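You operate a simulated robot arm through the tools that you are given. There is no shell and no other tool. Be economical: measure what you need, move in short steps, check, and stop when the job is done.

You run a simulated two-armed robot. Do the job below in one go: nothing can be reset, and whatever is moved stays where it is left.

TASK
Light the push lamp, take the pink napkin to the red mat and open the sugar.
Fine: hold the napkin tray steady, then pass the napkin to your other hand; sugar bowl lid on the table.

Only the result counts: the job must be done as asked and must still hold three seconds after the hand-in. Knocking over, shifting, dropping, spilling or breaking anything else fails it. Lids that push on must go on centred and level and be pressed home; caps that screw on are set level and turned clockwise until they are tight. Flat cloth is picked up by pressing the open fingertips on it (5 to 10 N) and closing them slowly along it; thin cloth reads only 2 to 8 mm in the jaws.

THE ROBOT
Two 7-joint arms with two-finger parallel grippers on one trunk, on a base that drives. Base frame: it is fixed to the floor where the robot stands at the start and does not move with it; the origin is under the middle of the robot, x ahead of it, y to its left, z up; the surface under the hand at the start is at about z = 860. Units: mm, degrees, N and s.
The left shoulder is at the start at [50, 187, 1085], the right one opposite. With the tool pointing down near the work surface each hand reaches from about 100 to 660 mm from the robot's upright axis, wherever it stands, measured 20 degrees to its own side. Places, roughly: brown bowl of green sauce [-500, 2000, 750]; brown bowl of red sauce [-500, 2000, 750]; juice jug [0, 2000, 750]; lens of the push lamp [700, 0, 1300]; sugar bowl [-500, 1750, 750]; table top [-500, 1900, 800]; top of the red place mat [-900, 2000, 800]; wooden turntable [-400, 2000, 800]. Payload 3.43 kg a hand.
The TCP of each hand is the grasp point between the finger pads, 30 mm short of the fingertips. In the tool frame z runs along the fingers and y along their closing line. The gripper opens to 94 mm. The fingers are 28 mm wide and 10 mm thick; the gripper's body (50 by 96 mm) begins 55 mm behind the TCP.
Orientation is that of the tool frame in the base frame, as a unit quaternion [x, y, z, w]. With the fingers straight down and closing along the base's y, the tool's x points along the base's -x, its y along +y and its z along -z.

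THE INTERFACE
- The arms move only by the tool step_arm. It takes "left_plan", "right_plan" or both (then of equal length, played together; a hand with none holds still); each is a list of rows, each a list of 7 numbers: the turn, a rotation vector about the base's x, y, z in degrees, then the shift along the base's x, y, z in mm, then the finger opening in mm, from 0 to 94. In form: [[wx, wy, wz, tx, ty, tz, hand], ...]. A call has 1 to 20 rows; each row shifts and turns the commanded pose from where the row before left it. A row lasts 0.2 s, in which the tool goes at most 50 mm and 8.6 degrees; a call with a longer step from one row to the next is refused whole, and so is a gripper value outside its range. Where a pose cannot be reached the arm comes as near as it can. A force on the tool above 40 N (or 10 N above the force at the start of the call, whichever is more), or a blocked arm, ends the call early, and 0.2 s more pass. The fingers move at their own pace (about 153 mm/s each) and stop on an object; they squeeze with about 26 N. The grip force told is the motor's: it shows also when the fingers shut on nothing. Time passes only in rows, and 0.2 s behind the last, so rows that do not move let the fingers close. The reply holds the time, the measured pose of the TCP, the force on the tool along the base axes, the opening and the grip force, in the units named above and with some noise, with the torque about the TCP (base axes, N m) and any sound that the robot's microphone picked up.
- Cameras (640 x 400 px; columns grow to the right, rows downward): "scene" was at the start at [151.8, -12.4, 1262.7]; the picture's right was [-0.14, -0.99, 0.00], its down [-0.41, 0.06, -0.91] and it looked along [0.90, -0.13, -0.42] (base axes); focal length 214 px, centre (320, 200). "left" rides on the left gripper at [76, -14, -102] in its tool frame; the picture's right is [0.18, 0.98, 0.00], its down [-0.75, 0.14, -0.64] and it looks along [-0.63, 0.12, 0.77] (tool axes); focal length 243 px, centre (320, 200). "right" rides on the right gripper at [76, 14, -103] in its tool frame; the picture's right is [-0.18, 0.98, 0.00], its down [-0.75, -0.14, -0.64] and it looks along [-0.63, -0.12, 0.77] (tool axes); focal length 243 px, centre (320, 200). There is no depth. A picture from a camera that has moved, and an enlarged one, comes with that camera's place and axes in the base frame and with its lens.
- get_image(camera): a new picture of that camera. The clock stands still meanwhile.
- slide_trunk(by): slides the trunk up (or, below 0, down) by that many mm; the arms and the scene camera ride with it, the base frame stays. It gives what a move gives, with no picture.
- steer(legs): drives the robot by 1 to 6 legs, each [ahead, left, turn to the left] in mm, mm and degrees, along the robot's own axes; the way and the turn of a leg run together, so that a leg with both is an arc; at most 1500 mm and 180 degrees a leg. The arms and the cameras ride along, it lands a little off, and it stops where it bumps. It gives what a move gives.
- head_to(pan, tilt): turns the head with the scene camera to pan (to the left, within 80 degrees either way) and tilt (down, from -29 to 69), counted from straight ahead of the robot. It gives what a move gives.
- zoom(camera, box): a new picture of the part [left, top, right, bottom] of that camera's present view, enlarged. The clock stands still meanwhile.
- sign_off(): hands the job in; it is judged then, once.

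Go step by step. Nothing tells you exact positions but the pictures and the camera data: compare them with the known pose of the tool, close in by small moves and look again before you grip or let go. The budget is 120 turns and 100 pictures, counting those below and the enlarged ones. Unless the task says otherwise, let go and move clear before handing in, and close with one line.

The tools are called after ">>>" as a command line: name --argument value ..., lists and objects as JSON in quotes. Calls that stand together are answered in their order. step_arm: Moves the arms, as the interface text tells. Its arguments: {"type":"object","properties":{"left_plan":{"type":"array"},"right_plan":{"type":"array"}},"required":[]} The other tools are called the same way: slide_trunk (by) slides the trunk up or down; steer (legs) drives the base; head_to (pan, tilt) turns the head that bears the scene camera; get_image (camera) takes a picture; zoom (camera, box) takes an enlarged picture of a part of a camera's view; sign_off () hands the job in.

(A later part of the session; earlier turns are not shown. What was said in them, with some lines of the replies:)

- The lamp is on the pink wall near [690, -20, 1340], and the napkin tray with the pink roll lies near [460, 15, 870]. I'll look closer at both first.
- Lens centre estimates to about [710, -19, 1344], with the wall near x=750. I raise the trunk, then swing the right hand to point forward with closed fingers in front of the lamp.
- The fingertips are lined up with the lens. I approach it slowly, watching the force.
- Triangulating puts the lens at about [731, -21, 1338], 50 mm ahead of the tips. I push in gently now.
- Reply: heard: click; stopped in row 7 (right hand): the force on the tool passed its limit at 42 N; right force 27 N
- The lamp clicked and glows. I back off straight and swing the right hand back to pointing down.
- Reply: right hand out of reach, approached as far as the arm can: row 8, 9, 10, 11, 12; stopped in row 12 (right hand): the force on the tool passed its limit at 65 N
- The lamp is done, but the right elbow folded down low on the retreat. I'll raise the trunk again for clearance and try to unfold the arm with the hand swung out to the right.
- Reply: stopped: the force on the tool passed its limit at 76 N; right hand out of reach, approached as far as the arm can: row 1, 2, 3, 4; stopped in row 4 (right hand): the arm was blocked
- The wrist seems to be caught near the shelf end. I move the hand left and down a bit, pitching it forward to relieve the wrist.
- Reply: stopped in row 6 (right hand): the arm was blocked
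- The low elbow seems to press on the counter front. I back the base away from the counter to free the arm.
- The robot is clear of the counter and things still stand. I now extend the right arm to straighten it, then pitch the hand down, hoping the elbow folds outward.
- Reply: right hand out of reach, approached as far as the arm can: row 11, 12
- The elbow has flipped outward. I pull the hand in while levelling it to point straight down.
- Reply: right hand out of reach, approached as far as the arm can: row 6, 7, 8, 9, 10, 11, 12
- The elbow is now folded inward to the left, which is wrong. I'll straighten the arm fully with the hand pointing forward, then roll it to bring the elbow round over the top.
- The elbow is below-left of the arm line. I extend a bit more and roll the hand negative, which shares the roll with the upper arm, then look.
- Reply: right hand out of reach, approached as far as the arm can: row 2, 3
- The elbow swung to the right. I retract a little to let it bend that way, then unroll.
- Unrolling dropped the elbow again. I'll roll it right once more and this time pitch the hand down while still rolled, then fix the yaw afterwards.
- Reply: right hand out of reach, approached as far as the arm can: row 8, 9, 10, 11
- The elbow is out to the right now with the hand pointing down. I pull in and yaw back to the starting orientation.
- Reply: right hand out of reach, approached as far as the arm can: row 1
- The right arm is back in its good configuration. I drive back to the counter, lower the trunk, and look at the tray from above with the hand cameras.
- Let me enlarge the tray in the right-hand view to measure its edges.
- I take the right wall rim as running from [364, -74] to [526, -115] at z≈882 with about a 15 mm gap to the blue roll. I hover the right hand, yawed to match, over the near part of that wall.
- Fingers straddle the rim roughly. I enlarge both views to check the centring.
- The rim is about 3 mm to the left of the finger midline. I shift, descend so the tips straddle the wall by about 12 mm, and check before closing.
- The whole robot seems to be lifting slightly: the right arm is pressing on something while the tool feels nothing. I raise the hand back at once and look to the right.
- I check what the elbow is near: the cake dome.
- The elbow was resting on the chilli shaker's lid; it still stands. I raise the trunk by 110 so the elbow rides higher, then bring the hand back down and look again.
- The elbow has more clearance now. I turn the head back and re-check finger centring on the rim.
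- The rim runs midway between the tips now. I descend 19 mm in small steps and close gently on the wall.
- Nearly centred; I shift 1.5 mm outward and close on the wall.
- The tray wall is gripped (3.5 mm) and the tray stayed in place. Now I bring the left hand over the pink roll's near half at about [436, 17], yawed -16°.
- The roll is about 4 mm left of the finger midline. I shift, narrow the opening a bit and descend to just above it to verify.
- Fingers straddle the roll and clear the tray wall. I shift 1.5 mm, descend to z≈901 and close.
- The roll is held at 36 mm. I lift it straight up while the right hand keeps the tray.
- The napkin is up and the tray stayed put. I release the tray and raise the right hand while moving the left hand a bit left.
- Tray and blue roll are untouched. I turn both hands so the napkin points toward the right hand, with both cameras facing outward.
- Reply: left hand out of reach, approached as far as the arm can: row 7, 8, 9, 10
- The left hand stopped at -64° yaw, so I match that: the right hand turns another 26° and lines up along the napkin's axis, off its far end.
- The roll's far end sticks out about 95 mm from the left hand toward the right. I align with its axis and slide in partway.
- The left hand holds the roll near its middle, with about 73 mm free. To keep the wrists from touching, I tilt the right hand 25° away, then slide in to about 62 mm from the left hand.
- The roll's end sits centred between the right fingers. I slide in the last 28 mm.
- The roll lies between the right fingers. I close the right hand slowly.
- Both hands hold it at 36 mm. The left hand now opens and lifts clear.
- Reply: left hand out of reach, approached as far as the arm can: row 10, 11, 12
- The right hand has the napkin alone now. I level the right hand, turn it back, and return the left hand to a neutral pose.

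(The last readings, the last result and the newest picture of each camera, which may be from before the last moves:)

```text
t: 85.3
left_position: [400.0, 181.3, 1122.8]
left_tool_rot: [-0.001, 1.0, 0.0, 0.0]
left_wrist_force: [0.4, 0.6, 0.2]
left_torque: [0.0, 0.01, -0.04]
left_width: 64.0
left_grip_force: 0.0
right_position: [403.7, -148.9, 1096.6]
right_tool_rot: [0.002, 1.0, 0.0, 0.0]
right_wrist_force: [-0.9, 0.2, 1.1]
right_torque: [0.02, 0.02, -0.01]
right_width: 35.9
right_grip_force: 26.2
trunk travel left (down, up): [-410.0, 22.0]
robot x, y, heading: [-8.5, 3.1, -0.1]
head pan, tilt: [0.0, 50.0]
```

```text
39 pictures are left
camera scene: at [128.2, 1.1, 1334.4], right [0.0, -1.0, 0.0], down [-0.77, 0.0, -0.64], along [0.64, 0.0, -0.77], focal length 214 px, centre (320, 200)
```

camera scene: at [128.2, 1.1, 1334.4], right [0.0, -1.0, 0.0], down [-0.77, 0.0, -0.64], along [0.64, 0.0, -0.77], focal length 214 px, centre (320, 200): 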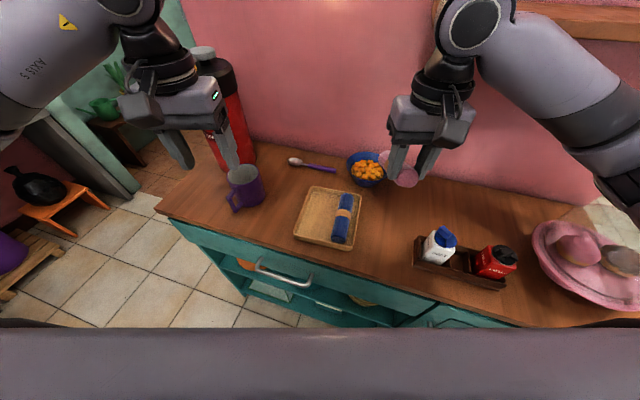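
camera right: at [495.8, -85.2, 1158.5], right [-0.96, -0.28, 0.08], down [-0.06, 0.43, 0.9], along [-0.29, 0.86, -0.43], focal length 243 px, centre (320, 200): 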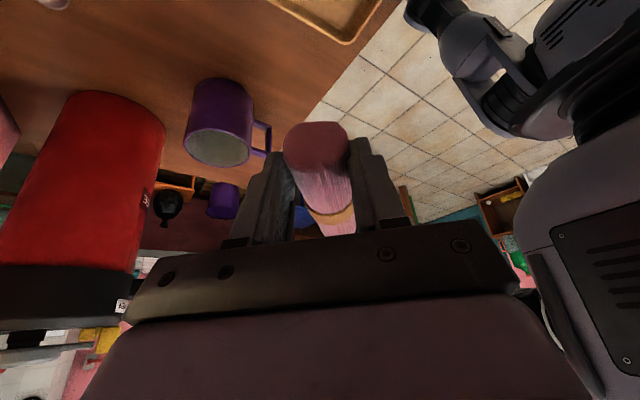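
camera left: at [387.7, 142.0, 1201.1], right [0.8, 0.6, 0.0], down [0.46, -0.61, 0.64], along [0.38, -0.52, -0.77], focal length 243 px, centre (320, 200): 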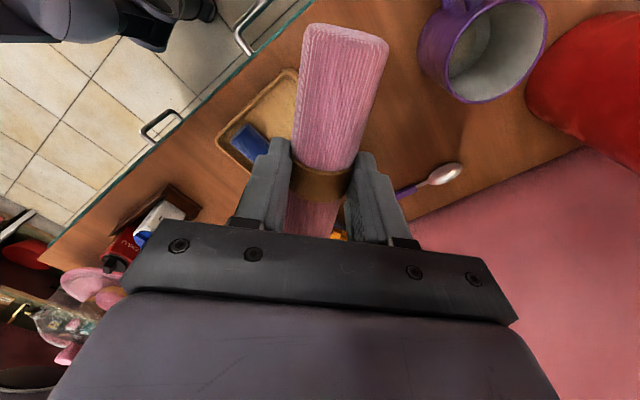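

All on the counter is in place. I back away and turn left to look for the table.

>>> steer --legs '[[-500, 0, 0], [0, 0, 90]]'

>>> head_to --pan 0 --tilt 20

>>> get_image --camera "scene"

```text
t: 92.2
left_position: [-720.3, 401.8, 1122.8]
left_tool_rot: [0.722, -0.692, 0.0, 0.0]
left_wrist_force: [0.0, -0.3, 0.2]
left_torque: [-0.01, 0.02, 0.0]
left_width: 64.0
left_grip_force: 0.0
right_position: [-391.7, 415.6, 1097.6]
right_tool_rot: [0.719, -0.695, 0.0, -0.001]
right_wrist_force: [0.4, 0.3, -0.4]
right_torque: [0.01, 0.02, 0.01]
right_width: 36.2
right_grip_force: 25.9
trunk travel left (down, up): [-410.0, 22.0]
robot x, y, heading: [-525.9, -1.4, 92.4]
head pan, tilt: [0.0, 50.0]
```

```text
t: 93.2
left_position: [-719.5, 400.9, 1122.3]
left_tool_rot: [0.721, -0.693, 0.0, -0.001]
left_wrist_force: [0.0, 0.0, -0.2]
left_torque: [0.01, 0.03, 0.03]
left_width: 63.8
left_grip_force: 0.0
right_position: [-391.6, 416.6, 1097.1]
right_tool_rot: [0.719, -0.695, 0.001, 0.0]
right_wrist_force: [0.4, -0.7, 0.8]
right_torque: [-0.01, -0.01, 0.0]
right_width: 36.1
right_grip_force: 26.1
trunk travel left (down, up): [-410.0, 22.0]
robot x, y, heading: [-523.8, -5.3, 92.3]
head pan, tilt: [0.0, 20.0]
```

```text
38 pictures are left
camera scene: at [-527.6, 150.3, 1379.9], right [1.0, 0.04, 0.0], down [0.01, -0.34, -0.94], along [-0.04, 0.94, -0.34], focal length 214 px, centre (320, 200)
```

scene: 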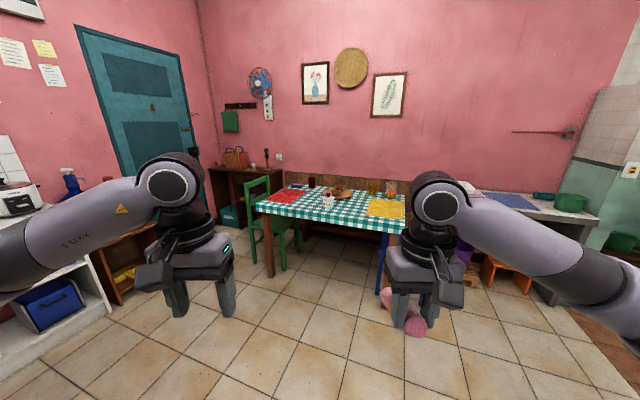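

The table is straight ahead with the red mat on its left and the sugar bowl in the front. I enlarge it.

>>> zoom --camera "scene" --box '[230, 160, 430, 300]'

```text
2.86 times, centred on (330, 230) of scene
camera zoom: at [-527.6, 150.3, 1379.9], right [1.0, 0.04, 0.0], down [0.01, -0.34, -0.94], along [-0.04, 0.94, -0.34], focal length 613 px, centre (291, 114)
```

zoom: 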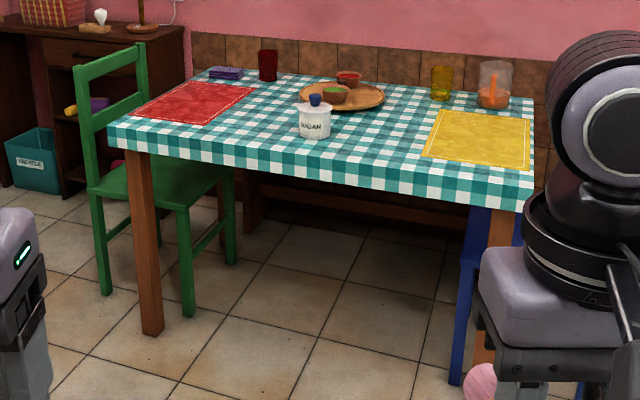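

I drive 900 mm forward, straightening the heading, then measure the table by comparing views.

>>> steer --legs '[[900, 0, -2.3]]'

>>> head_to --pan 10 --tilt 35

>>> get_image --camera "scene"

```text
t: 97.9
left_position: [-719.5, 1312.5, 1121.4]
left_tool_rot: [-0.706, 0.708, 0.0, 0.0]
left_wrist_force: [0.3, 0.5, -0.5]
left_torque: [-0.02, 0.0, 0.01]
left_width: 63.9
left_grip_force: 0.1
right_position: [-391.0, 1314.6, 1096.9]
right_tool_rot: [-0.705, 0.709, 0.0, -0.001]
right_wrist_force: [-0.1, -0.4, -0.5]
right_torque: [-0.02, 0.01, 0.0]
right_width: 36.2
right_grip_force: 25.9
trunk travel left (down, up): [-410.0, 22.0]
robot x, y, heading: [-540.6, 901.7, 90.1]
head pan, tilt: [0.0, 20.0]
```

```text
t: 98.7
left_position: [-720.3, 1312.4, 1122.9]
left_tool_rot: [-0.707, 0.707, 0.0, 0.0]
left_wrist_force: [0.7, 0.0, 0.9]
left_torque: [-0.03, 0.02, 0.0]
left_width: 63.8
left_grip_force: 0.1
right_position: [-390.2, 1316.3, 1097.5]
right_tool_rot: [-0.705, 0.709, 0.0, 0.001]
right_wrist_force: [-0.1, -0.2, 0.0]
right_torque: [0.0, 0.02, 0.01]
right_width: 36.2
right_grip_force: 26.0
trunk travel left (down, up): [-410.0, 22.0]
robot x, y, heading: [-543.1, 902.4, 90.0]
head pan, tilt: [10.0, 35.0]
```

```text
36 pictures are left
camera scene: at [-553.8, 1048.2, 1356.2], right [0.99, 0.17, 0.0], down [0.1, -0.56, -0.82], along [-0.14, 0.81, -0.57], focal length 214 px, centre (320, 200)
```

scene: 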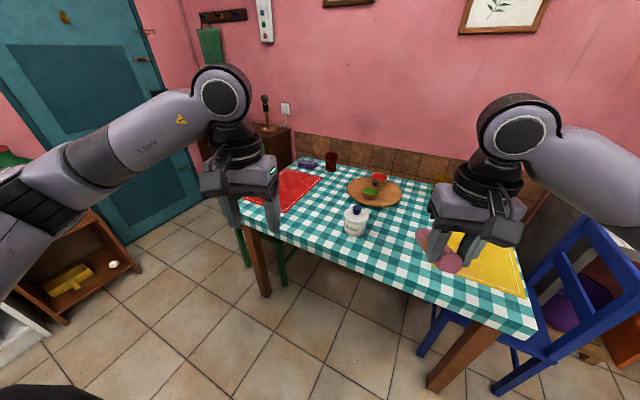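

Triangulating gives the table top near z=756, turned about -17°, with the mat's corners about [-857,1776], [-733,2124], [-967,2183], [-1070,1843]; the sugar bowl is at [-521,1684]. I turn to face the table squarely, then go left and forward toward the mat.

>>> steer --legs '[[0, 0, -17], [0, 720, 0], [220, 0, 0]]'

>>> head_to --pan -5 --tilt 45

>>> get_image --camera "scene"

```text
t: 107.6
left_position: [-1196.8, 1768.2, 1122.5]
left_tool_rot: [-0.592, 0.806, 0.0, 0.0]
left_wrist_force: [-1.4, -0.5, 0.0]
left_torque: [0.03, -0.03, -0.02]
left_width: 64.1
left_grip_force: 0.0
right_position: [-883.2, 1671.2, 1097.2]
right_tool_rot: [-0.59, 0.807, 0.0, 0.0]
right_wrist_force: [0.4, 1.2, -0.4]
right_torque: [-0.04, 0.04, 0.02]
right_width: 35.8
right_grip_force: 26.1
trunk travel left (down, up): [-410.0, 22.0]
robot x, y, heading: [-1147.6, 1324.8, 72.5]
head pan, tilt: [10.0, 35.0]
```

```text
t: 108.4
left_position: [-1197.4, 1767.9, 1123.1]
left_tool_rot: [-0.592, 0.806, 0.0, 0.0]
left_wrist_force: [-0.6, -0.1, 0.4]
left_torque: [0.02, 0.0, -0.02]
left_width: 64.1
left_grip_force: 0.2
right_position: [-882.7, 1670.1, 1097.1]
right_tool_rot: [-0.59, 0.807, -0.001, 0.0]
right_wrist_force: [0.5, -0.6, 0.4]
right_torque: [-0.02, 0.0, 0.03]
right_width: 36.1
right_grip_force: 25.9
trunk travel left (down, up): [-410.0, 22.0]
robot x, y, heading: [-1147.1, 1323.4, 72.4]
head pan, tilt: [-5.0, 45.0]
```

```text
35 pictures are left
camera scene: at [-1097.8, 1453.6, 1341.4], right [0.92, -0.38, 0.0], down [-0.27, -0.65, -0.71], along [0.27, 0.65, -0.71], focal length 214 px, centre (320, 200)
```

scene: 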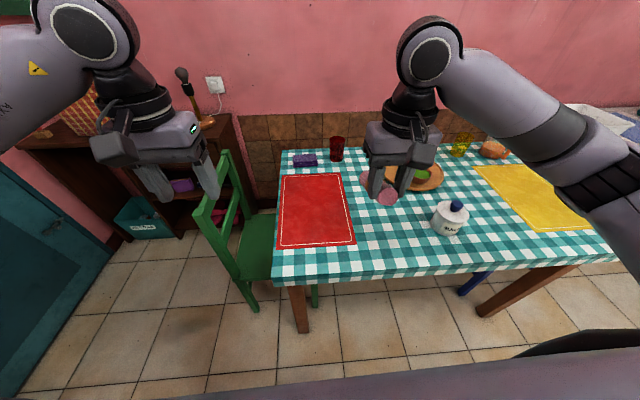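

The mat's corners agree with before (z≈758). I drive 70 mm nearer, lower the trunk a little, then move the napkin over the mat.

>>> steer --legs '[[70, 0, 0]]'

>>> slide_trunk --by -50

```text
t: 109.4
left_position: [-1177.1, 1833.3, 1121.3]
left_tool_rot: [-0.591, 0.806, 0.0, 0.0]
left_wrist_force: [0.9, -0.3, 0.0]
left_torque: [-0.02, 0.02, 0.0]
left_width: 63.9
left_grip_force: 0.0
right_position: [-862.5, 1735.7, 1097.2]
right_tool_rot: [-0.59, 0.808, 0.0, 0.001]
right_wrist_force: [0.1, 0.1, -0.6]
right_torque: [-0.03, -0.02, 0.02]
right_width: 36.1
right_grip_force: 26.2
trunk travel left (down, up): [-410.0, 22.0]
robot x, y, heading: [-1129.2, 1387.3, 72.7]
head pan, tilt: [-5.0, 45.0]
```

```text
t: 110.3
left_position: [-1177.6, 1831.8, 1071.9]
left_tool_rot: [-0.591, 0.806, 0.001, 0.0]
left_wrist_force: [-0.3, -0.5, 0.3]
left_torque: [-0.01, 0.02, -0.03]
left_width: 63.8
left_grip_force: 0.1
right_position: [-862.0, 1735.0, 1045.8]
right_tool_rot: [-0.59, 0.807, 0.0, -0.001]
right_wrist_force: [-0.1, -0.3, 0.3]
right_torque: [-0.03, 0.04, -0.02]
right_width: 35.9
right_grip_force: 25.6
trunk travel left (down, up): [-360.0, 72.0]
robot x, y, heading: [-1124.6, 1385.4, 72.5]
head pan, tilt: [-5.0, 45.0]
```

Now I bring the right hand over the mat and down to z≈880.

>>> step_arm --right_plan '[[0, 0, 0, -6.5, 17.3, -10, 10], [0, 0, 0, -6.5, 17.3, -10, 10], [0, 0, 0, -6.5, 17.3, -15, 10], [0, 0, 0, -6.5, 17.3, -15, 10], [0, 0, 0, -6.5, 17.3, -15, 10], [0, 0, 0, -6.5, 17.3, -20, 10], [0, 0, 0, -6.5, 17.3, -20, 10], [0, 0, 0, -6.5, 17.3, -20, 10], [0, 0, 0, -6.5, 17.3, -20, 10], [0, 0, 0, -6.5, 17.3, -20, 10], [0, 0, 0, 0, 0, 0, 10]]'

>>> get_image --camera "scene"

>>> get_image --camera "right"

```text
t: 112.7
left_position: [-1176.6, 1832.7, 1073.1]
left_tool_rot: [-0.591, 0.806, 0.0, 0.0]
left_wrist_force: [0.6, -0.2, -0.1]
left_torque: [0.01, -0.02, 0.02]
left_width: 64.2
left_grip_force: 0.0
right_position: [-927.8, 1907.1, 882.0]
right_tool_rot: [-0.59, 0.807, 0.0, 0.0]
right_wrist_force: [0.4, 1.1, -1.3]
right_torque: [0.02, 0.03, 0.04]
right_width: 35.8
right_grip_force: 26.4
trunk travel left (down, up): [-360.0, 72.0]
robot x, y, heading: [-1129.9, 1383.9, 72.3]
head pan, tilt: [-5.0, 45.0]
```

```text
34 pictures are left
camera scene: at [-1077.3, 1518.1, 1291.4], right [0.92, -0.38, 0.0], down [-0.27, -0.65, -0.71], along [0.27, 0.65, -0.71], focal length 214 px, centre (320, 200)
```

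scene: 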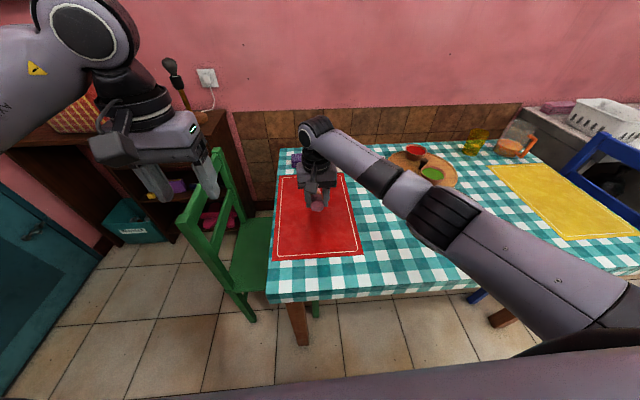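

```text
33 pictures are left
camera right: at [-964.6, 1838.9, 983.7], right [-0.88, 0.47, 0.0], down [0.36, 0.68, 0.64], along [0.3, 0.57, -0.77], focal length 243 px, centre (320, 200)
```

right: 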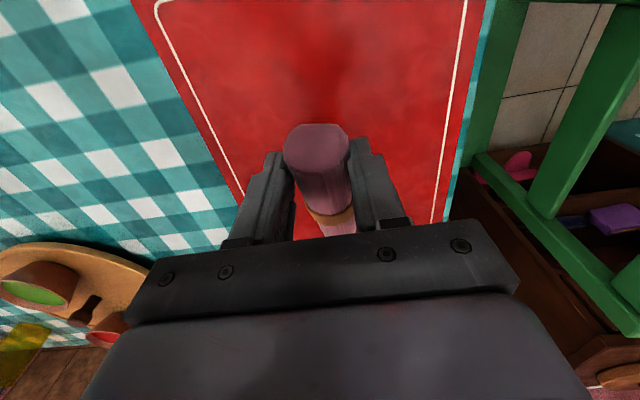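

The napkin hangs nose-down 25° because it was taken with a tilted hand. I tilt the hand the same way to level it, then come down toward the mat.

>>> step_arm --right_plan '[[5.95, -1.9, 0, 0, 0, 0, 10], [5.95, -1.9, 0, 0, 0, 0, 10], [5.95, -1.9, 0, 0, 0, 0, 10], [5.95, -1.9, 0, 0, 0, 0, 10], [0, 0, 0, 0, 0, -15, 10], [0, 0, 0, 0, 0, -15, 10], [0, 0, 0, 0, 0, -15, 10], [0, 0, 0, 0, 0, -10, 10], [0, 0, 0, 0, 0, -10, 10], [0, 0, 0, 0, 0, 0, 10]]'

>>> get_image --camera "right"

>>> zoom --camera "scene" --box '[250, 110, 450, 260]'

```text
t: 114.9
left_position: [-1177.2, 1831.9, 1072.5]
left_tool_rot: [-0.591, 0.807, 0.0, 0.001]
left_wrist_force: [0.1, -0.5, 0.1]
left_torque: [-0.02, 0.0, 0.01]
left_width: 63.9
left_grip_force: 0.0
right_position: [-928.1, 1908.6, 816.6]
right_tool_rot: [-0.576, 0.788, 0.128, 0.174]
right_wrist_force: [-0.5, -0.1, -0.4]
right_torque: [-0.02, 0.01, 0.01]
right_width: 35.8
right_grip_force: 26.3
trunk travel left (down, up): [-360.0, 72.0]
robot x, y, heading: [-1127.2, 1385.4, 72.5]
head pan, tilt: [-5.0, 45.0]
```

```text
32 pictures are left
camera right: at [-976.3, 1804.8, 877.5], right [-0.89, 0.46, 0.08], down [0.26, 0.35, 0.9], along [0.38, 0.82, -0.43], focal length 243 px, centre (320, 200)
```

right: 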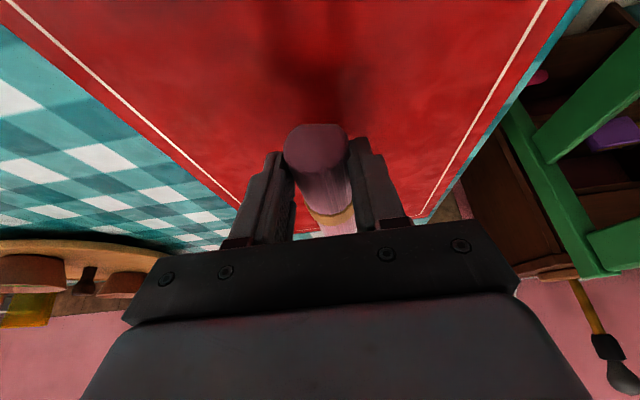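

```text
2.67 times, centred on (350, 185) of scene
camera zoom: at [-1077.4, 1518.1, 1291.4], right [0.92, -0.38, 0.0], down [-0.27, -0.65, -0.71], along [0.27, 0.65, -0.71], focal length 572 px, centre (240, 240)
```

zoom: 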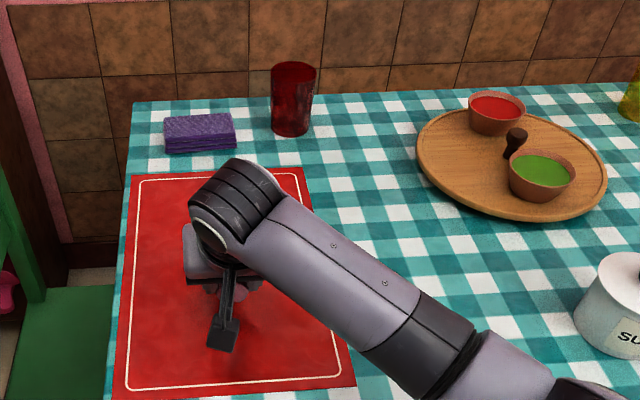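

Level and over the mat. I lower slowly, checking for contact.

>>> step_arm --right_plan '[[0, 0, 0, 0, 0, -5, 10], [0, 0, 0, 0, 0, -4, 10], [0, 0, 0, 0, 0, -4, 10], [0, 0, 0, 0, 0, -2, 10], [0, 0, 0, 0, 0, 0, 10]]'

>>> zoom --camera "right" --box '[220, 60, 420, 240]'

```text
t: 116.1
left_position: [-1177.2, 1832.5, 1072.5]
left_tool_rot: [-0.591, 0.807, 0.0, 0.001]
left_wrist_force: [-0.3, 0.2, 0.6]
left_torque: [-0.02, 0.02, -0.03]
left_width: 63.9
left_grip_force: 0.0
right_position: [-927.0, 1909.3, 803.3]
right_tool_rot: [-0.576, 0.788, 0.128, 0.175]
right_wrist_force: [0.0, -1.1, -0.1]
right_torque: [-0.06, 0.03, 0.03]
right_width: 36.0
right_grip_force: 26.8
trunk travel left (down, up): [-360.0, 72.0]
robot x, y, heading: [-1126.7, 1387.6, 72.6]
head pan, tilt: [-5.0, 45.0]
```

```text
2.22 times, centred on (320, 150) of right
camera zoom: at [-975.3, 1805.1, 863.0], right [-0.89, 0.46, 0.08], down [0.26, 0.35, 0.9], along [0.38, 0.82, -0.43], focal length 539 px, centre (320, 311)
```

zoom: 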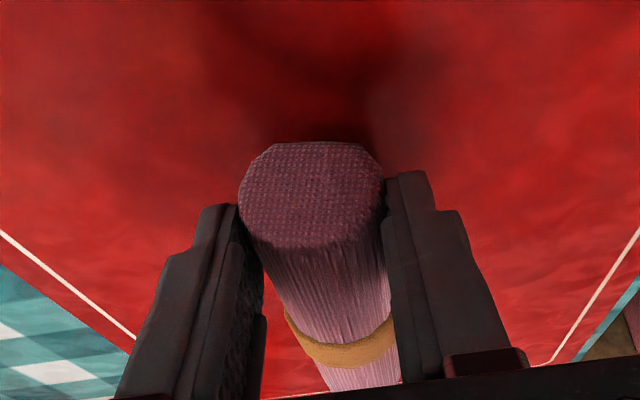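

Almost touching; I continue in 2 mm steps.

>>> step_arm --right_plan '[[0, 0, 0, 0, 0, -2, 10], [0, 0, 0, 0, 0, -2, 10], [0, 0, 0, 0, 0, -2, 10], [0, 0, 0, 0, 0, 0, 10]]'

```text
t: 117.1
left_position: [-1177.0, 1831.8, 1072.2]
left_tool_rot: [-0.591, 0.807, -0.001, 0.0]
left_wrist_force: [-0.2, 0.3, 0.5]
left_torque: [-0.03, -0.01, 0.02]
left_width: 63.5
left_grip_force: 0.0
right_position: [-926.1, 1907.7, 797.6]
right_tool_rot: [-0.576, 0.788, 0.127, 0.174]
right_wrist_force: [-0.2, -0.1, 0.2]
right_torque: [-0.02, -0.01, 0.01]
right_width: 36.3
right_grip_force: 26.2
trunk travel left (down, up): [-360.0, 72.0]
robot x, y, heading: [-1127.7, 1384.3, 72.6]
head pan, tilt: [-5.0, 45.0]
```

>>> step_arm --right_plan '[[0, 0, 0, 0, 0, -2, 10], [0, 0, 0, 0, 0, -2, 10], [0, 0, 0, 0, 0, 0, 10]]'

>>> zoom --camera "right" --box '[220, 60, 420, 240]'

```text
t: 117.9
left_position: [-1176.4, 1831.5, 1071.9]
left_tool_rot: [-0.592, 0.806, 0.0, 0.0]
left_wrist_force: [-0.3, 0.2, 0.6]
left_torque: [-0.04, -0.01, 0.01]
left_width: 64.2
left_grip_force: 0.0
right_position: [-926.7, 1907.4, 793.5]
right_tool_rot: [-0.577, 0.788, 0.128, 0.175]
right_wrist_force: [0.4, 0.0, 0.9]
right_torque: [-0.03, 0.0, 0.0]
right_width: 35.9
right_grip_force: 25.7
trunk travel left (down, up): [-360.0, 72.0]
robot x, y, heading: [-1127.3, 1384.5, 72.7]
head pan, tilt: [-5.0, 45.0]
```

```text
2.22 times, centred on (320, 150) of right
camera zoom: at [-975.0, 1805.3, 853.3], right [-0.89, 0.46, 0.08], down [0.26, 0.35, 0.9], along [0.38, 0.82, -0.43], focal length 539 px, centre (320, 311)
```

zoom: 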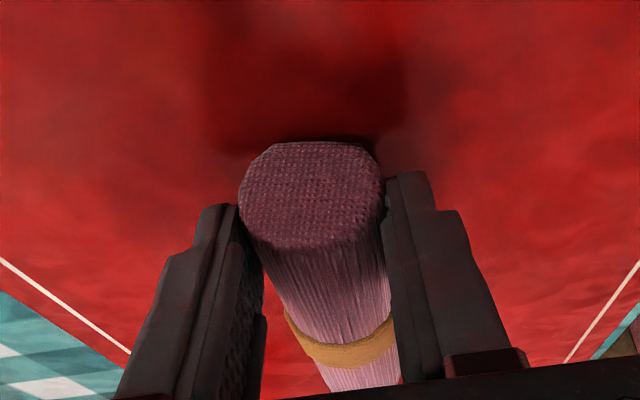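

No contact yet; I continue down a little further.

>>> step_arm --right_plan '[[0, 0, 0, 0, 0, -2, 10], [0, 0, 0, 0, 0, -2, 10], [0, 0, 0, 0, 0, 0, 10]]'

```text
t: 118.7
left_position: [-1176.7, 1831.6, 1072.9]
left_tool_rot: [-0.591, 0.807, 0.001, 0.001]
left_wrist_force: [0.5, -0.4, -0.2]
left_torque: [-0.01, -0.02, 0.0]
left_width: 64.0
left_grip_force: 0.0
right_position: [-926.6, 1910.0, 790.2]
right_tool_rot: [-0.576, 0.788, 0.13, 0.177]
right_wrist_force: [0.7, -0.8, 7.3]
right_torque: [-0.14, -0.07, -0.01]
right_width: 36.1
right_grip_force: 25.8
trunk travel left (down, up): [-360.0, 72.0]
robot x, y, heading: [-1126.2, 1386.8, 72.4]
head pan, tilt: [-5.0, 45.0]
```

It rests on the mat now (7 N). I open the fingers and lift straight up.

>>> step_arm --right_plan '[[0, 0, 0, 0, 0, 1, 38], [0, 0, 0, 0, 0, 0, 46], [0, 0, 0, 0, 0, 0, 60], [0, 0, 0, 0, 0, 0, 60], [0, 0, 0, 0, 0, 5, 60], [0, 0, 0, 0, 0, 15, 60], [0, 0, 0, 0, 0, 20, 60], [0, 0, 0, 0, 0, 25, 60], [-5.95, 1.9, 0, 0, 0, 25, 60], [-5.95, 1.9, 0, 0, 0, 25, 60], [-5.95, 1.9, 0, 0, -10, 25, 60], [-5.95, 1.9, 0, 0, -10, 25, 60], [0, 0, 0, 0, -15, 25, 60], [0, 0, 0, 0, -15, 25, 60], [0, 0, 0, 0, -15, 20, 60]]'

>>> get_image --camera "scene"

```text
t: 121.9
left_position: [-1177.9, 1832.5, 1071.5]
left_tool_rot: [-0.592, 0.806, 0.0, 0.0]
left_wrist_force: [-0.4, -0.1, -0.1]
left_torque: [0.03, -0.03, -0.03]
left_width: 63.6
left_grip_force: 0.1
right_position: [-926.0, 1842.6, 1025.7]
right_tool_rot: [-0.589, 0.808, -0.001, 0.0]
right_wrist_force: [0.7, 0.3, 0.5]
right_torque: [-0.02, 0.05, 0.01]
right_width: 60.0
right_grip_force: 0.1
trunk travel left (down, up): [-360.0, 72.0]
robot x, y, heading: [-1125.4, 1383.1, 72.6]
head pan, tilt: [-5.0, 45.0]
```

```text
28 pictures are left
camera scene: at [-1077.4, 1517.8, 1291.4], right [0.92, -0.38, 0.0], down [-0.27, -0.65, -0.71], along [0.27, 0.65, -0.71], focal length 214 px, centre (320, 200)
```

scene: 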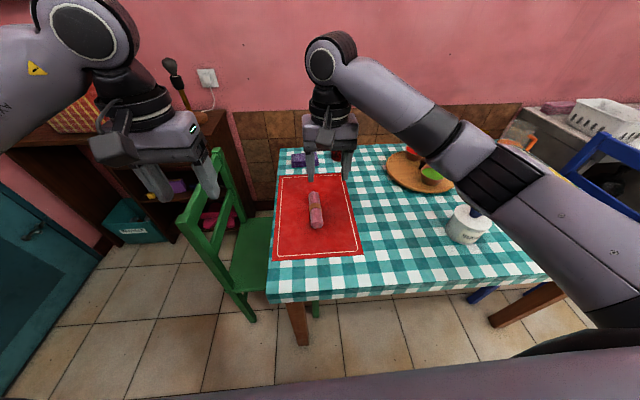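

The pink napkin lies on the red mat. Next I pull the right hand up and in, and drive sideways to the right so the sugar bowl is in front of the left hand.

>>> step_arm --right_plan '[[0, 0, 0, 0, -20, 15, 60], [0, 0, 0, 0, -20, 15, 60], [0, 0, 0, 5, -20, 15, 60], [0, 0, 0, 10, -20, 15, 60], [0, 0, 0, 15, -20, 15, 60], [0, 0, 0, 15, -20, 15, 60], [0, 0, 0, 15, -15, 10, 60]]'

>>> steer --legs '[[-40, 0, 0], [0, -527, 0]]'

>>> head_to --pan 5 --tilt 45

>>> get_image --camera "scene"

```text
t: 123.5
left_position: [-1176.5, 1831.9, 1071.6]
left_tool_rot: [-0.591, 0.807, -0.001, 0.001]
left_wrist_force: [-0.1, 0.8, -0.1]
left_torque: [0.0, 0.0, 0.0]
left_width: 64.1
left_grip_force: 0.0
right_position: [-868.4, 1708.8, 1125.2]
right_tool_rot: [-0.59, 0.808, 0.0, 0.0]
right_wrist_force: [-0.4, -0.4, 0.0]
right_torque: [0.0, -0.01, 0.02]
right_width: 59.9
right_grip_force: 0.0
trunk travel left (down, up): [-360.0, 72.0]
robot x, y, heading: [-1128.0, 1386.3, 72.7]
head pan, tilt: [-5.0, 45.0]
```

```text
t: 129.1
left_position: [-684.8, 1635.8, 1073.6]
left_tool_rot: [-0.593, 0.805, -0.001, 0.0]
left_wrist_force: [-0.7, 0.2, -0.2]
left_torque: [-0.01, 0.0, 0.0]
left_width: 64.2
left_grip_force: 0.1
right_position: [-374.4, 1513.2, 1125.3]
right_tool_rot: [-0.592, 0.806, 0.0, 0.0]
right_wrist_force: [0.3, -0.2, -0.3]
right_torque: [0.01, -0.02, 0.02]
right_width: 60.0
right_grip_force: 0.0
trunk travel left (down, up): [-360.0, 72.0]
robot x, y, heading: [-635.0, 1190.7, 72.6]
head pan, tilt: [-5.0, 45.0]
```

```text
t: 129.9
left_position: [-683.8, 1636.3, 1071.6]
left_tool_rot: [-0.593, 0.805, 0.0, 0.0]
left_wrist_force: [0.0, 0.8, 0.3]
left_torque: [-0.02, -0.02, -0.03]
left_width: 63.8
left_grip_force: 0.0
right_position: [-374.4, 1514.4, 1126.1]
right_tool_rot: [-0.591, 0.806, 0.0, 0.0]
right_wrist_force: [1.4, -0.2, 0.9]
right_torque: [-0.02, 0.0, -0.03]
right_width: 60.3
right_grip_force: 0.0
trunk travel left (down, up): [-360.0, 72.0]
robot x, y, heading: [-634.4, 1191.9, 72.7]
head pan, tilt: [5.0, 45.0]
```

```text
27 pictures are left
camera scene: at [-596.7, 1326.4, 1291.4], right [0.98, -0.21, 0.0], down [-0.15, -0.69, -0.71], along [0.15, 0.69, -0.71], focal length 214 px, centre (320, 200)
```

scene: 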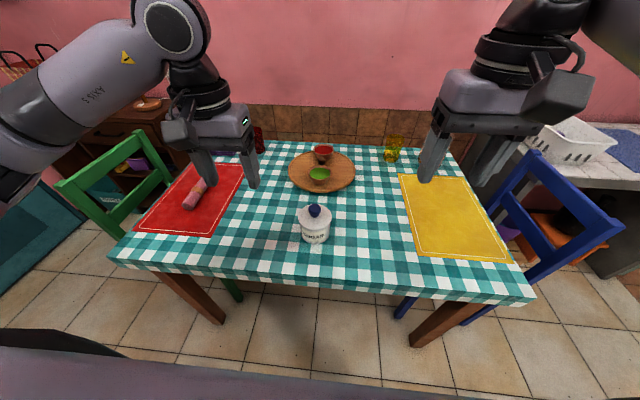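

Napkin sits well on the mat. I enlarge the sugar bowl.

>>> zoom --camera "scene" --box '[275, 190, 355, 250]'

>>> get_image --camera "left"

```text
6.67 times, centred on (315, 220) of scene
camera zoom: at [-596.7, 1326.4, 1291.4], right [0.98, -0.21, 0.0], down [-0.15, -0.69, -0.71], along [0.15, 0.69, -0.71], focal length 1430 px, centre (353, 67)
```

zoom: 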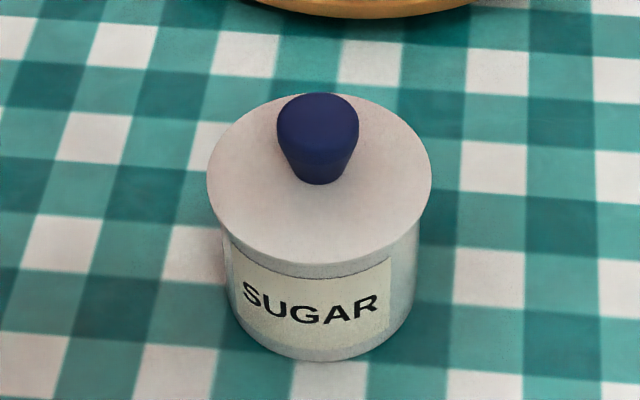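

```text
25 pictures are left
camera left: at [-692.0, 1559.5, 1175.9], right [-0.99, 0.12, 0.0], down [0.09, 0.76, 0.64], along [0.07, 0.64, -0.77], focal length 243 px, centre (320, 200)
```

left: 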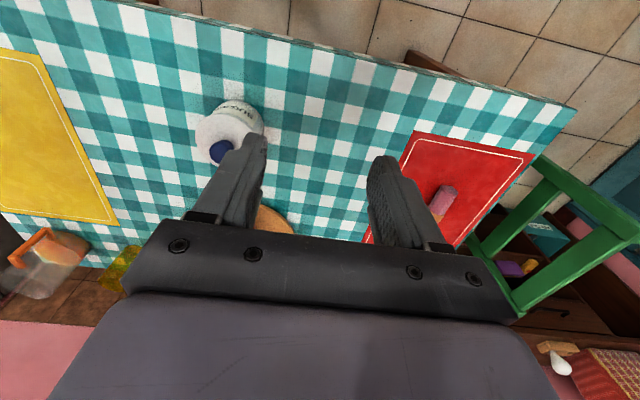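

The knob sits at about [-532, 1703], from z≈843 (lid top) to 888. I bring the left hand above it.

>>> step_arm --left_plan '[[0, 0, 0, 15.2, 6.7, -5, 60], [0, 0, 0, 15.2, 6.7, -5, 60], [0, 0, 0, 15.2, 6.7, -10, 60], [0, 0, 0, 15.2, 6.7, -10, 60], [0, 0, 0, 15.2, 6.7, -15, 60], [0, 0, 0, 15.2, 6.7, -15, 60], [0, 0, 0, 15.2, 6.7, -15, 60], [0, 0, 0, 15.2, 6.7, -15, 60], [0, 0, 0, 15.2, 6.7, -20, 60], [0, 0, 0, 15.2, 6.7, -20, 60], [0, 0, 0, 0, 0, -8, 60], [0, 0, 0, 0, 0, 0, 60]]'

>>> get_image --camera "left"

>>> zoom --camera "scene" --box '[255, 130, 395, 250]'

```text
t: 132.5
left_position: [-531.8, 1701.1, 933.2]
left_tool_rot: [-0.592, 0.806, 0.0, 0.0]
left_wrist_force: [0.0, -0.9, -0.4]
left_torque: [0.0, -0.03, 0.01]
left_width: 59.9
left_grip_force: 0.0
right_position: [-373.9, 1513.1, 1125.7]
right_tool_rot: [-0.591, 0.806, 0.0, 0.0]
right_wrist_force: [-0.1, -0.2, -0.1]
right_torque: [0.02, -0.01, 0.02]
right_width: 59.9
right_grip_force: 0.0
trunk travel left (down, up): [-360.0, 72.0]
robot x, y, heading: [-629.7, 1190.2, 72.9]
head pan, tilt: [5.0, 45.0]
```

```text
24 pictures are left
camera left: at [-539.8, 1625.5, 1037.7], right [-0.99, 0.12, 0.0], down [0.09, 0.76, 0.64], along [0.07, 0.64, -0.77], focal length 243 px, centre (320, 200)
```

left: 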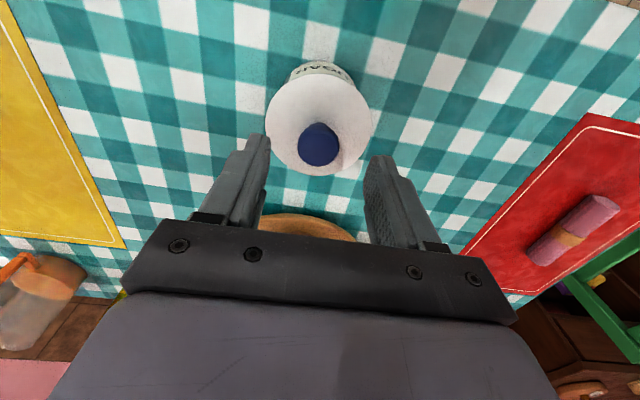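

```text
3.33 times, centred on (325, 190) of scene
camera zoom: at [-596.7, 1326.4, 1291.4], right [0.98, -0.21, 0.0], down [-0.15, -0.69, -0.71], along [0.15, 0.69, -0.71], focal length 715 px, centre (303, 233)
```

zoom: 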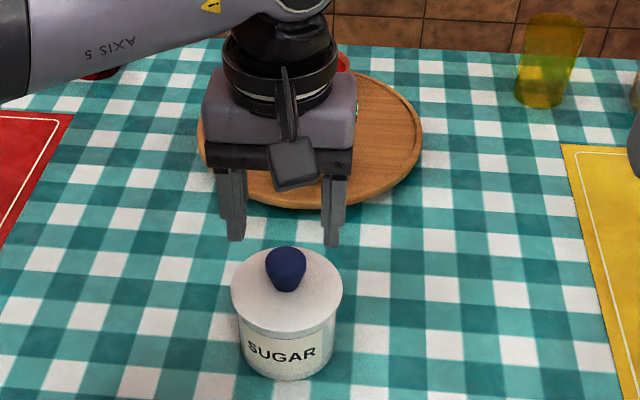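

Lateral alignment is good. I shift a few mm forward and descend so the fingers straddle the knob.

>>> step_arm --left_plan '[[0, 0, 0, 2, 4, -10, 60], [0, 0, 0, 0, 0, -12, 60], [0, 0, 0, 0, 0, -10, 60], [0, 0, 0, 0, 0, -8, 60], [0, 0, 0, 0, 0, -5, 60], [0, 0, 0, 0, 0, 0, 60]]'

>>> zoom --camera "left" --box '[220, 40, 420, 220]'

>>> zoom --camera "scene" --box '[275, 165, 375, 250]'

```text
t: 133.9
left_position: [-530.8, 1707.1, 890.2]
left_tool_rot: [-0.592, 0.806, 0.0, 0.0]
left_wrist_force: [0.7, -0.1, 0.7]
left_torque: [0.02, -0.01, -0.01]
left_width: 59.7
left_grip_force: 0.0
right_position: [-373.2, 1514.0, 1126.2]
right_tool_rot: [-0.591, 0.807, 0.0, -0.001]
right_wrist_force: [-0.2, 0.3, 0.2]
right_torque: [0.02, -0.02, 0.0]
right_width: 59.8
right_grip_force: 0.1
trunk travel left (down, up): [-360.0, 72.0]
robot x, y, heading: [-632.2, 1191.6, 72.5]
head pan, tilt: [5.0, 45.0]
```

```text
2.22 times, centred on (320, 130) of left
camera zoom: at [-538.1, 1630.7, 993.5], right [-0.99, 0.12, 0.0], down [0.09, 0.76, 0.64], along [0.07, 0.64, -0.77], focal length 539 px, centre (320, 356)
```

zoom: 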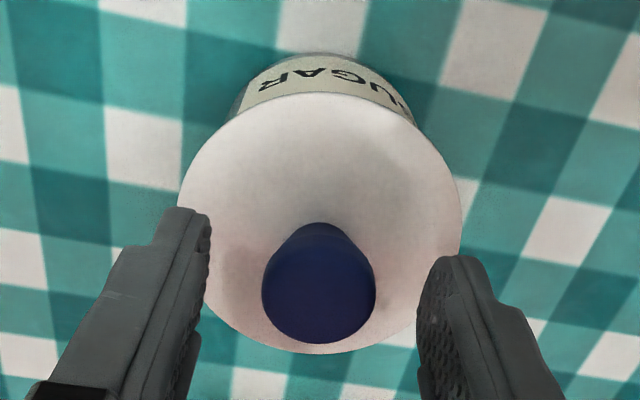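

```text
4.71 times, centred on (325, 208) of scene
camera zoom: at [-596.8, 1326.4, 1291.4], right [0.98, -0.21, 0.0], down [-0.15, -0.69, -0.71], along [0.15, 0.69, -0.71], focal length 1009 px, centre (296, 165)
```

zoom: 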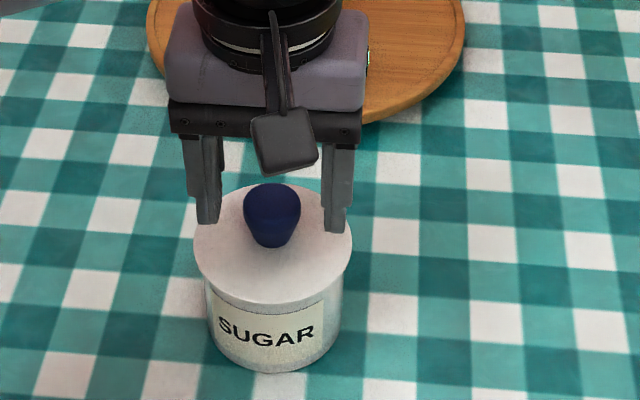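

The knob is centred between the fingers. I go 5 mm lower and close on it.

>>> step_arm --left_plan '[[0, 0, 0, 2, -0.6, -5, 60], [0, 0, 0, 0, 0, 0, 48], [0, 0, 0, 0, 0, 0, 40], [0, 0, 0, 0, 0, 0, 34], [0, 0, 0, 0, 0, 0, 28], [0, 0, 0, 0, 0, 0, 15], [0, 0, 0, 0, 0, 0, 10]]'

>>> zoom --camera "scene" --box '[275, 165, 375, 250]'

```text
t: 135.5
left_position: [-528.2, 1707.0, 884.8]
left_tool_rot: [-0.593, 0.805, 0.0, 0.001]
left_wrist_force: [-2.6, 1.3, 1.0]
left_torque: [0.08, 0.07, 0.05]
left_width: 32.7
left_grip_force: 25.7
right_position: [-373.4, 1514.2, 1125.2]
right_tool_rot: [-0.591, 0.806, 0.001, 0.0]
right_wrist_force: [-0.8, 0.0, -0.7]
right_torque: [-0.07, 0.04, 0.01]
right_width: 59.9
right_grip_force: 0.1
trunk travel left (down, up): [-360.0, 72.0]
robot x, y, heading: [-632.6, 1192.1, 72.9]
head pan, tilt: [5.0, 45.0]
heard: snap
```

```text
4.71 times, centred on (325, 208) of scene
camera zoom: at [-597.0, 1326.5, 1291.4], right [0.98, -0.21, 0.0], down [-0.15, -0.69, -0.71], along [0.15, 0.69, -0.71], focal length 1009 px, centre (296, 165)
```

zoom: 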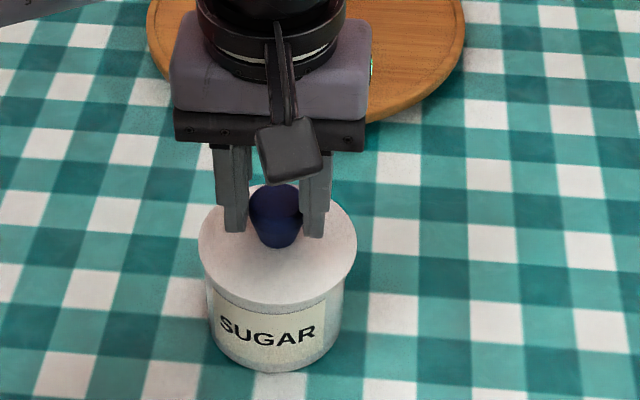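

I heard a snap: the lid has come loose. I lift gently and check that the bowl stays.

>>> step_arm --left_plan '[[0, 0, 0, 0, 0, 3, 10], [0, 0, 0, 0, 0, 3, 10], [0, 0, 0, 0, 0, 4, 10], [0, 0, 0, 0, 0, 5, 10], [0, 0, 0, 0, 0, 5, 10], [0, 0, 0, 0, 0, 10, 10], [0, 0, 0, 0, 0, 0, 10]]'

>>> zoom --camera "scene" --box '[265, 155, 385, 255]'

```text
t: 137.1
left_position: [-528.4, 1707.2, 913.0]
left_tool_rot: [-0.592, 0.806, 0.0, 0.0]
left_wrist_force: [0.1, 0.2, -1.3]
left_torque: [0.0, 0.02, 0.01]
left_width: 32.5
left_grip_force: 26.3
right_position: [-373.8, 1514.0, 1126.6]
right_tool_rot: [-0.591, 0.806, 0.001, 0.0]
right_wrist_force: [0.1, 0.5, 0.6]
right_torque: [0.0, 0.01, 0.01]
right_width: 59.9
right_grip_force: 0.0
trunk travel left (down, up): [-360.0, 72.0]
robot x, y, heading: [-633.5, 1190.3, 72.5]
head pan, tilt: [5.0, 45.0]
```

```text
4.00 times, centred on (325, 205) of scene
camera zoom: at [-596.8, 1326.5, 1291.3], right [0.98, -0.21, 0.0], down [-0.15, -0.69, -0.71], along [0.15, 0.69, -0.71], focal length 858 px, centre (300, 180)
```

zoom: 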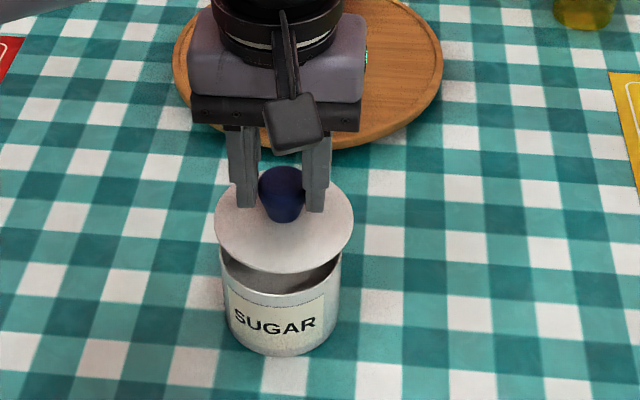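

The lid is off and the bowl stays. I carry the lid left to a free spot near [-675, 1720], low over the table.

>>> step_arm --left_plan '[[0, 0, 0, 0, 0, 12, 10], [0, 0, 0, 0, 0, 12, 10], [0, 0, 0, 0, 0, 12, 10], [0, 0, 0, -12, 2, 0, 10], [0, 0, 0, -15, 2, 0, 10], [0, 0, 0, -15, 2, 0, 10], [0, 0, 0, -15, 2, 0, 10], [0, 0, 0, -15, 2, 0, 10], [0, 0, 0, -15, 2, 0, 10], [0, 0, 0, -15, 2, -10, 10], [0, 0, 0, -15, 0, -15, 10], [0, 0, 0, -15, 0, -15, 10], [0, 0, 0, -15, 0, -15, 10], [0, 0, 0, 0, 0, -15, 10], [0, 0, 0, 0, 0, -15, 10], [0, 0, 0, 0, 0, -15, 10], [0, 0, 0, 0, 0, -10, 10], [0, 0, 0, 0, 0, 0, 10]]'

>>> get_image --camera "scene"

```text
t: 140.9
left_position: [-674.1, 1719.8, 841.0]
left_tool_rot: [-0.593, 0.805, 0.0, -0.001]
left_wrist_force: [0.0, 0.2, -0.8]
left_torque: [-0.03, 0.01, 0.0]
left_width: 32.4
left_grip_force: 26.0
right_position: [-373.9, 1512.8, 1124.9]
right_tool_rot: [-0.591, 0.806, 0.0, 0.0]
right_wrist_force: [0.0, 0.0, 0.0]
right_torque: [0.01, 0.01, -0.03]
right_width: 60.0
right_grip_force: 0.0
trunk travel left (down, up): [-360.0, 72.0]
robot x, y, heading: [-632.1, 1188.1, 72.7]
head pan, tilt: [5.0, 45.0]
```

```text
18 pictures are left
camera scene: at [-596.8, 1326.5, 1291.4], right [0.98, -0.21, 0.0], down [-0.15, -0.69, -0.71], along [0.15, 0.69, -0.71], focal length 214 px, centre (320, 200)
```

scene: 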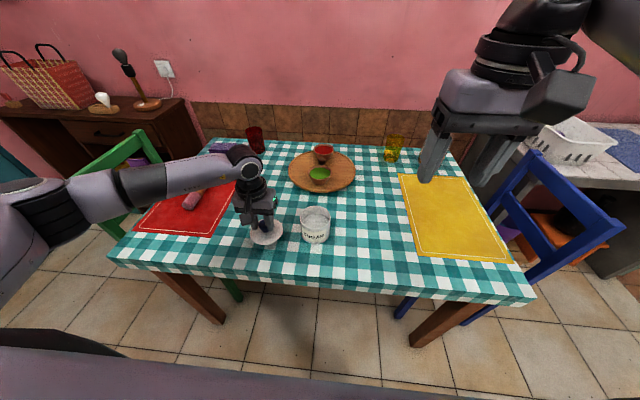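

The lid hovers over a free spot. I lower it in small steps.

>>> step_arm --left_plan '[[0, 0, 0, 0, 0, -8, 10], [0, 0, 0, 0, 0, -6, 10], [0, 0, 0, 0, 0, -4, 10], [0, 0, 0, 0, 0, -4, 10], [0, 0, 0, 0, 0, 0, 10]]'

>>> zoom --camera "scene" --box '[215, 180, 335, 265]'

```text
t: 142.1
left_position: [-674.1, 1720.7, 819.3]
left_tool_rot: [-0.592, 0.806, 0.0, 0.0]
left_wrist_force: [-0.5, -0.4, 3.0]
left_torque: [-0.06, -0.06, 0.01]
left_width: 32.1
left_grip_force: 26.3
right_position: [-373.1, 1513.2, 1125.1]
right_tool_rot: [-0.591, 0.806, 0.001, 0.001]
right_wrist_force: [0.5, 0.2, 0.5]
right_torque: [0.01, -0.03, 0.01]
right_width: 60.0
right_grip_force: 0.0
trunk travel left (down, up): [-360.0, 72.0]
robot x, y, heading: [-629.8, 1192.2, 72.9]
head pan, tilt: [5.0, 45.0]
```

```text
4.71 times, centred on (275, 222) of scene
camera zoom: at [-596.8, 1326.1, 1291.5], right [0.98, -0.21, 0.0], down [-0.15, -0.69, -0.71], along [0.15, 0.69, -0.71], focal length 1009 px, centre (532, 94)
```

zoom: 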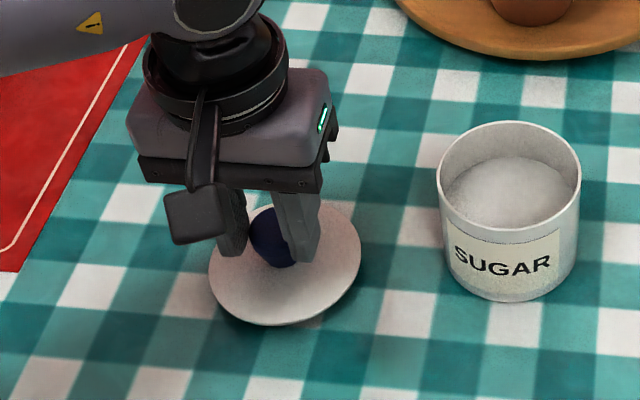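

Contact is beginning (3 N). One more mm or two, then release.

>>> step_arm --left_plan '[[0, 0, 0, 0, 0, -1.5, 10], [0, 0, 0, 0, 0, 0, 10]]'

```text
t: 142.7
left_position: [-674.0, 1719.8, 819.5]
left_tool_rot: [-0.593, 0.805, 0.001, 0.001]
left_wrist_force: [-2.0, -0.6, 12.8]
left_torque: [-0.06, 0.11, 0.02]
left_width: 32.8
left_grip_force: 26.5
right_position: [-373.6, 1513.1, 1125.3]
right_tool_rot: [-0.592, 0.806, 0.0, 0.001]
right_wrist_force: [0.3, -0.1, -0.3]
right_torque: [0.01, -0.02, 0.01]
right_width: 59.9
right_grip_force: 0.1
trunk travel left (down, up): [-360.0, 72.0]
robot x, y, heading: [-635.5, 1188.5, 72.9]
head pan, tilt: [5.0, 45.0]
```

The lid rests on the table (13 N). I open and lift clear.

>>> step_arm --left_plan '[[0, 0, 0, 0, 0, 1, 34], [0, 0, 0, 0, 0, 0, 40], [0, 0, 0, 0, 0, 0, 56], [0, 0, 0, 0, 0, 0, 60], [0, 0, 0, 0, 0, 8, 60], [0, 0, 0, 0, 0, 15, 60], [0, 0, 0, 0, 0, 20, 60], [0, 0, 0, 0, 0, 25, 60], [0, 0, 0, 0, 0, 25, 60], [0, 0, 0, 0, 0, 25, 60], [0, 0, 0, 0, -10, 25, 60], [0, 0, 0, 0, -10, 25, 60], [0, 0, 0, 0, -10, 25, 60], [0, 0, 0, 0, -10, 25, 60]]'

>>> get_image --camera "scene"

>>> zoom --camera "scene" --box '[135, 150, 335, 275]'

```text
t: 145.7
left_position: [-672.5, 1679.0, 1035.7]
left_tool_rot: [-0.593, 0.805, 0.0, 0.001]
left_wrist_force: [1.0, 0.1, -0.7]
left_torque: [-0.04, -0.01, 0.01]
left_width: 60.1
left_grip_force: 0.1
right_position: [-374.1, 1514.1, 1125.2]
right_tool_rot: [-0.591, 0.807, 0.0, 0.0]
right_wrist_force: [0.2, -0.1, 0.7]
right_torque: [-0.02, 0.01, 0.01]
right_width: 60.0
right_grip_force: 0.0
trunk travel left (down, up): [-360.0, 72.0]
robot x, y, heading: [-633.8, 1191.3, 72.8]
head pan, tilt: [5.0, 45.0]
```

```text
16 pictures are left
camera scene: at [-596.7, 1326.2, 1291.4], right [0.98, -0.21, 0.0], down [-0.15, -0.69, -0.71], along [0.15, 0.69, -0.71], focal length 214 px, centre (320, 200)
```

scene: 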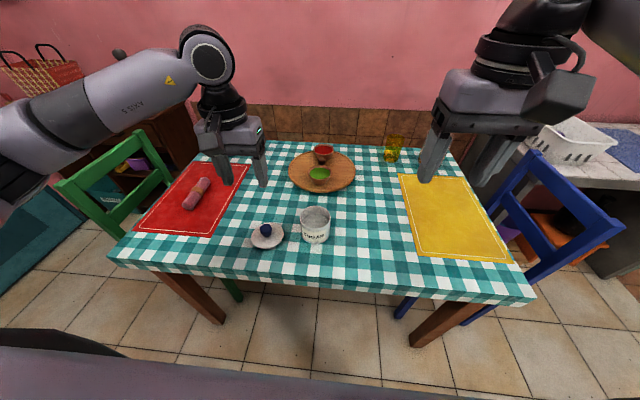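

```text
3.20 times, centred on (235, 212) of scene
camera zoom: at [-596.7, 1326.2, 1291.4], right [0.98, -0.21, 0.0], down [-0.15, -0.69, -0.71], along [0.15, 0.69, -0.71], focal length 686 px, centre (592, 160)
```

zoom: 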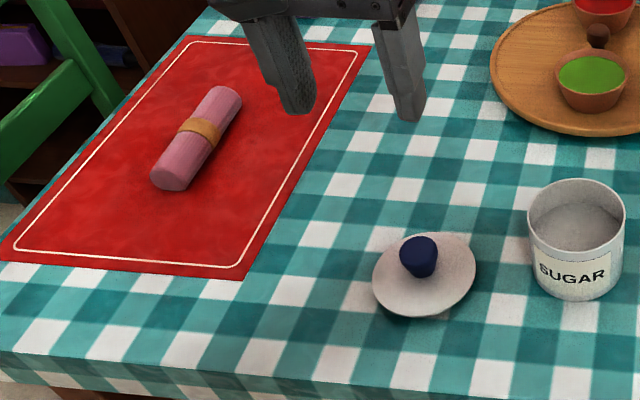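

The lamp is lit, the pink napkin lies on the red mat, the sugar bowl is open with its lid on the table, and both hands are clear. I hand in.

>>> sign_off

```text
The job is handed in.
```

The job is handed in. The push lamp is lit, the pink napkin lies on the red mat, and the sugar bowl is open with its lid on the table. The right hand held the tray while the left lifted the napkin and passed it across. Early on, my right elbow rested briefly on the chilli shaker, which stayed standing in its tray.
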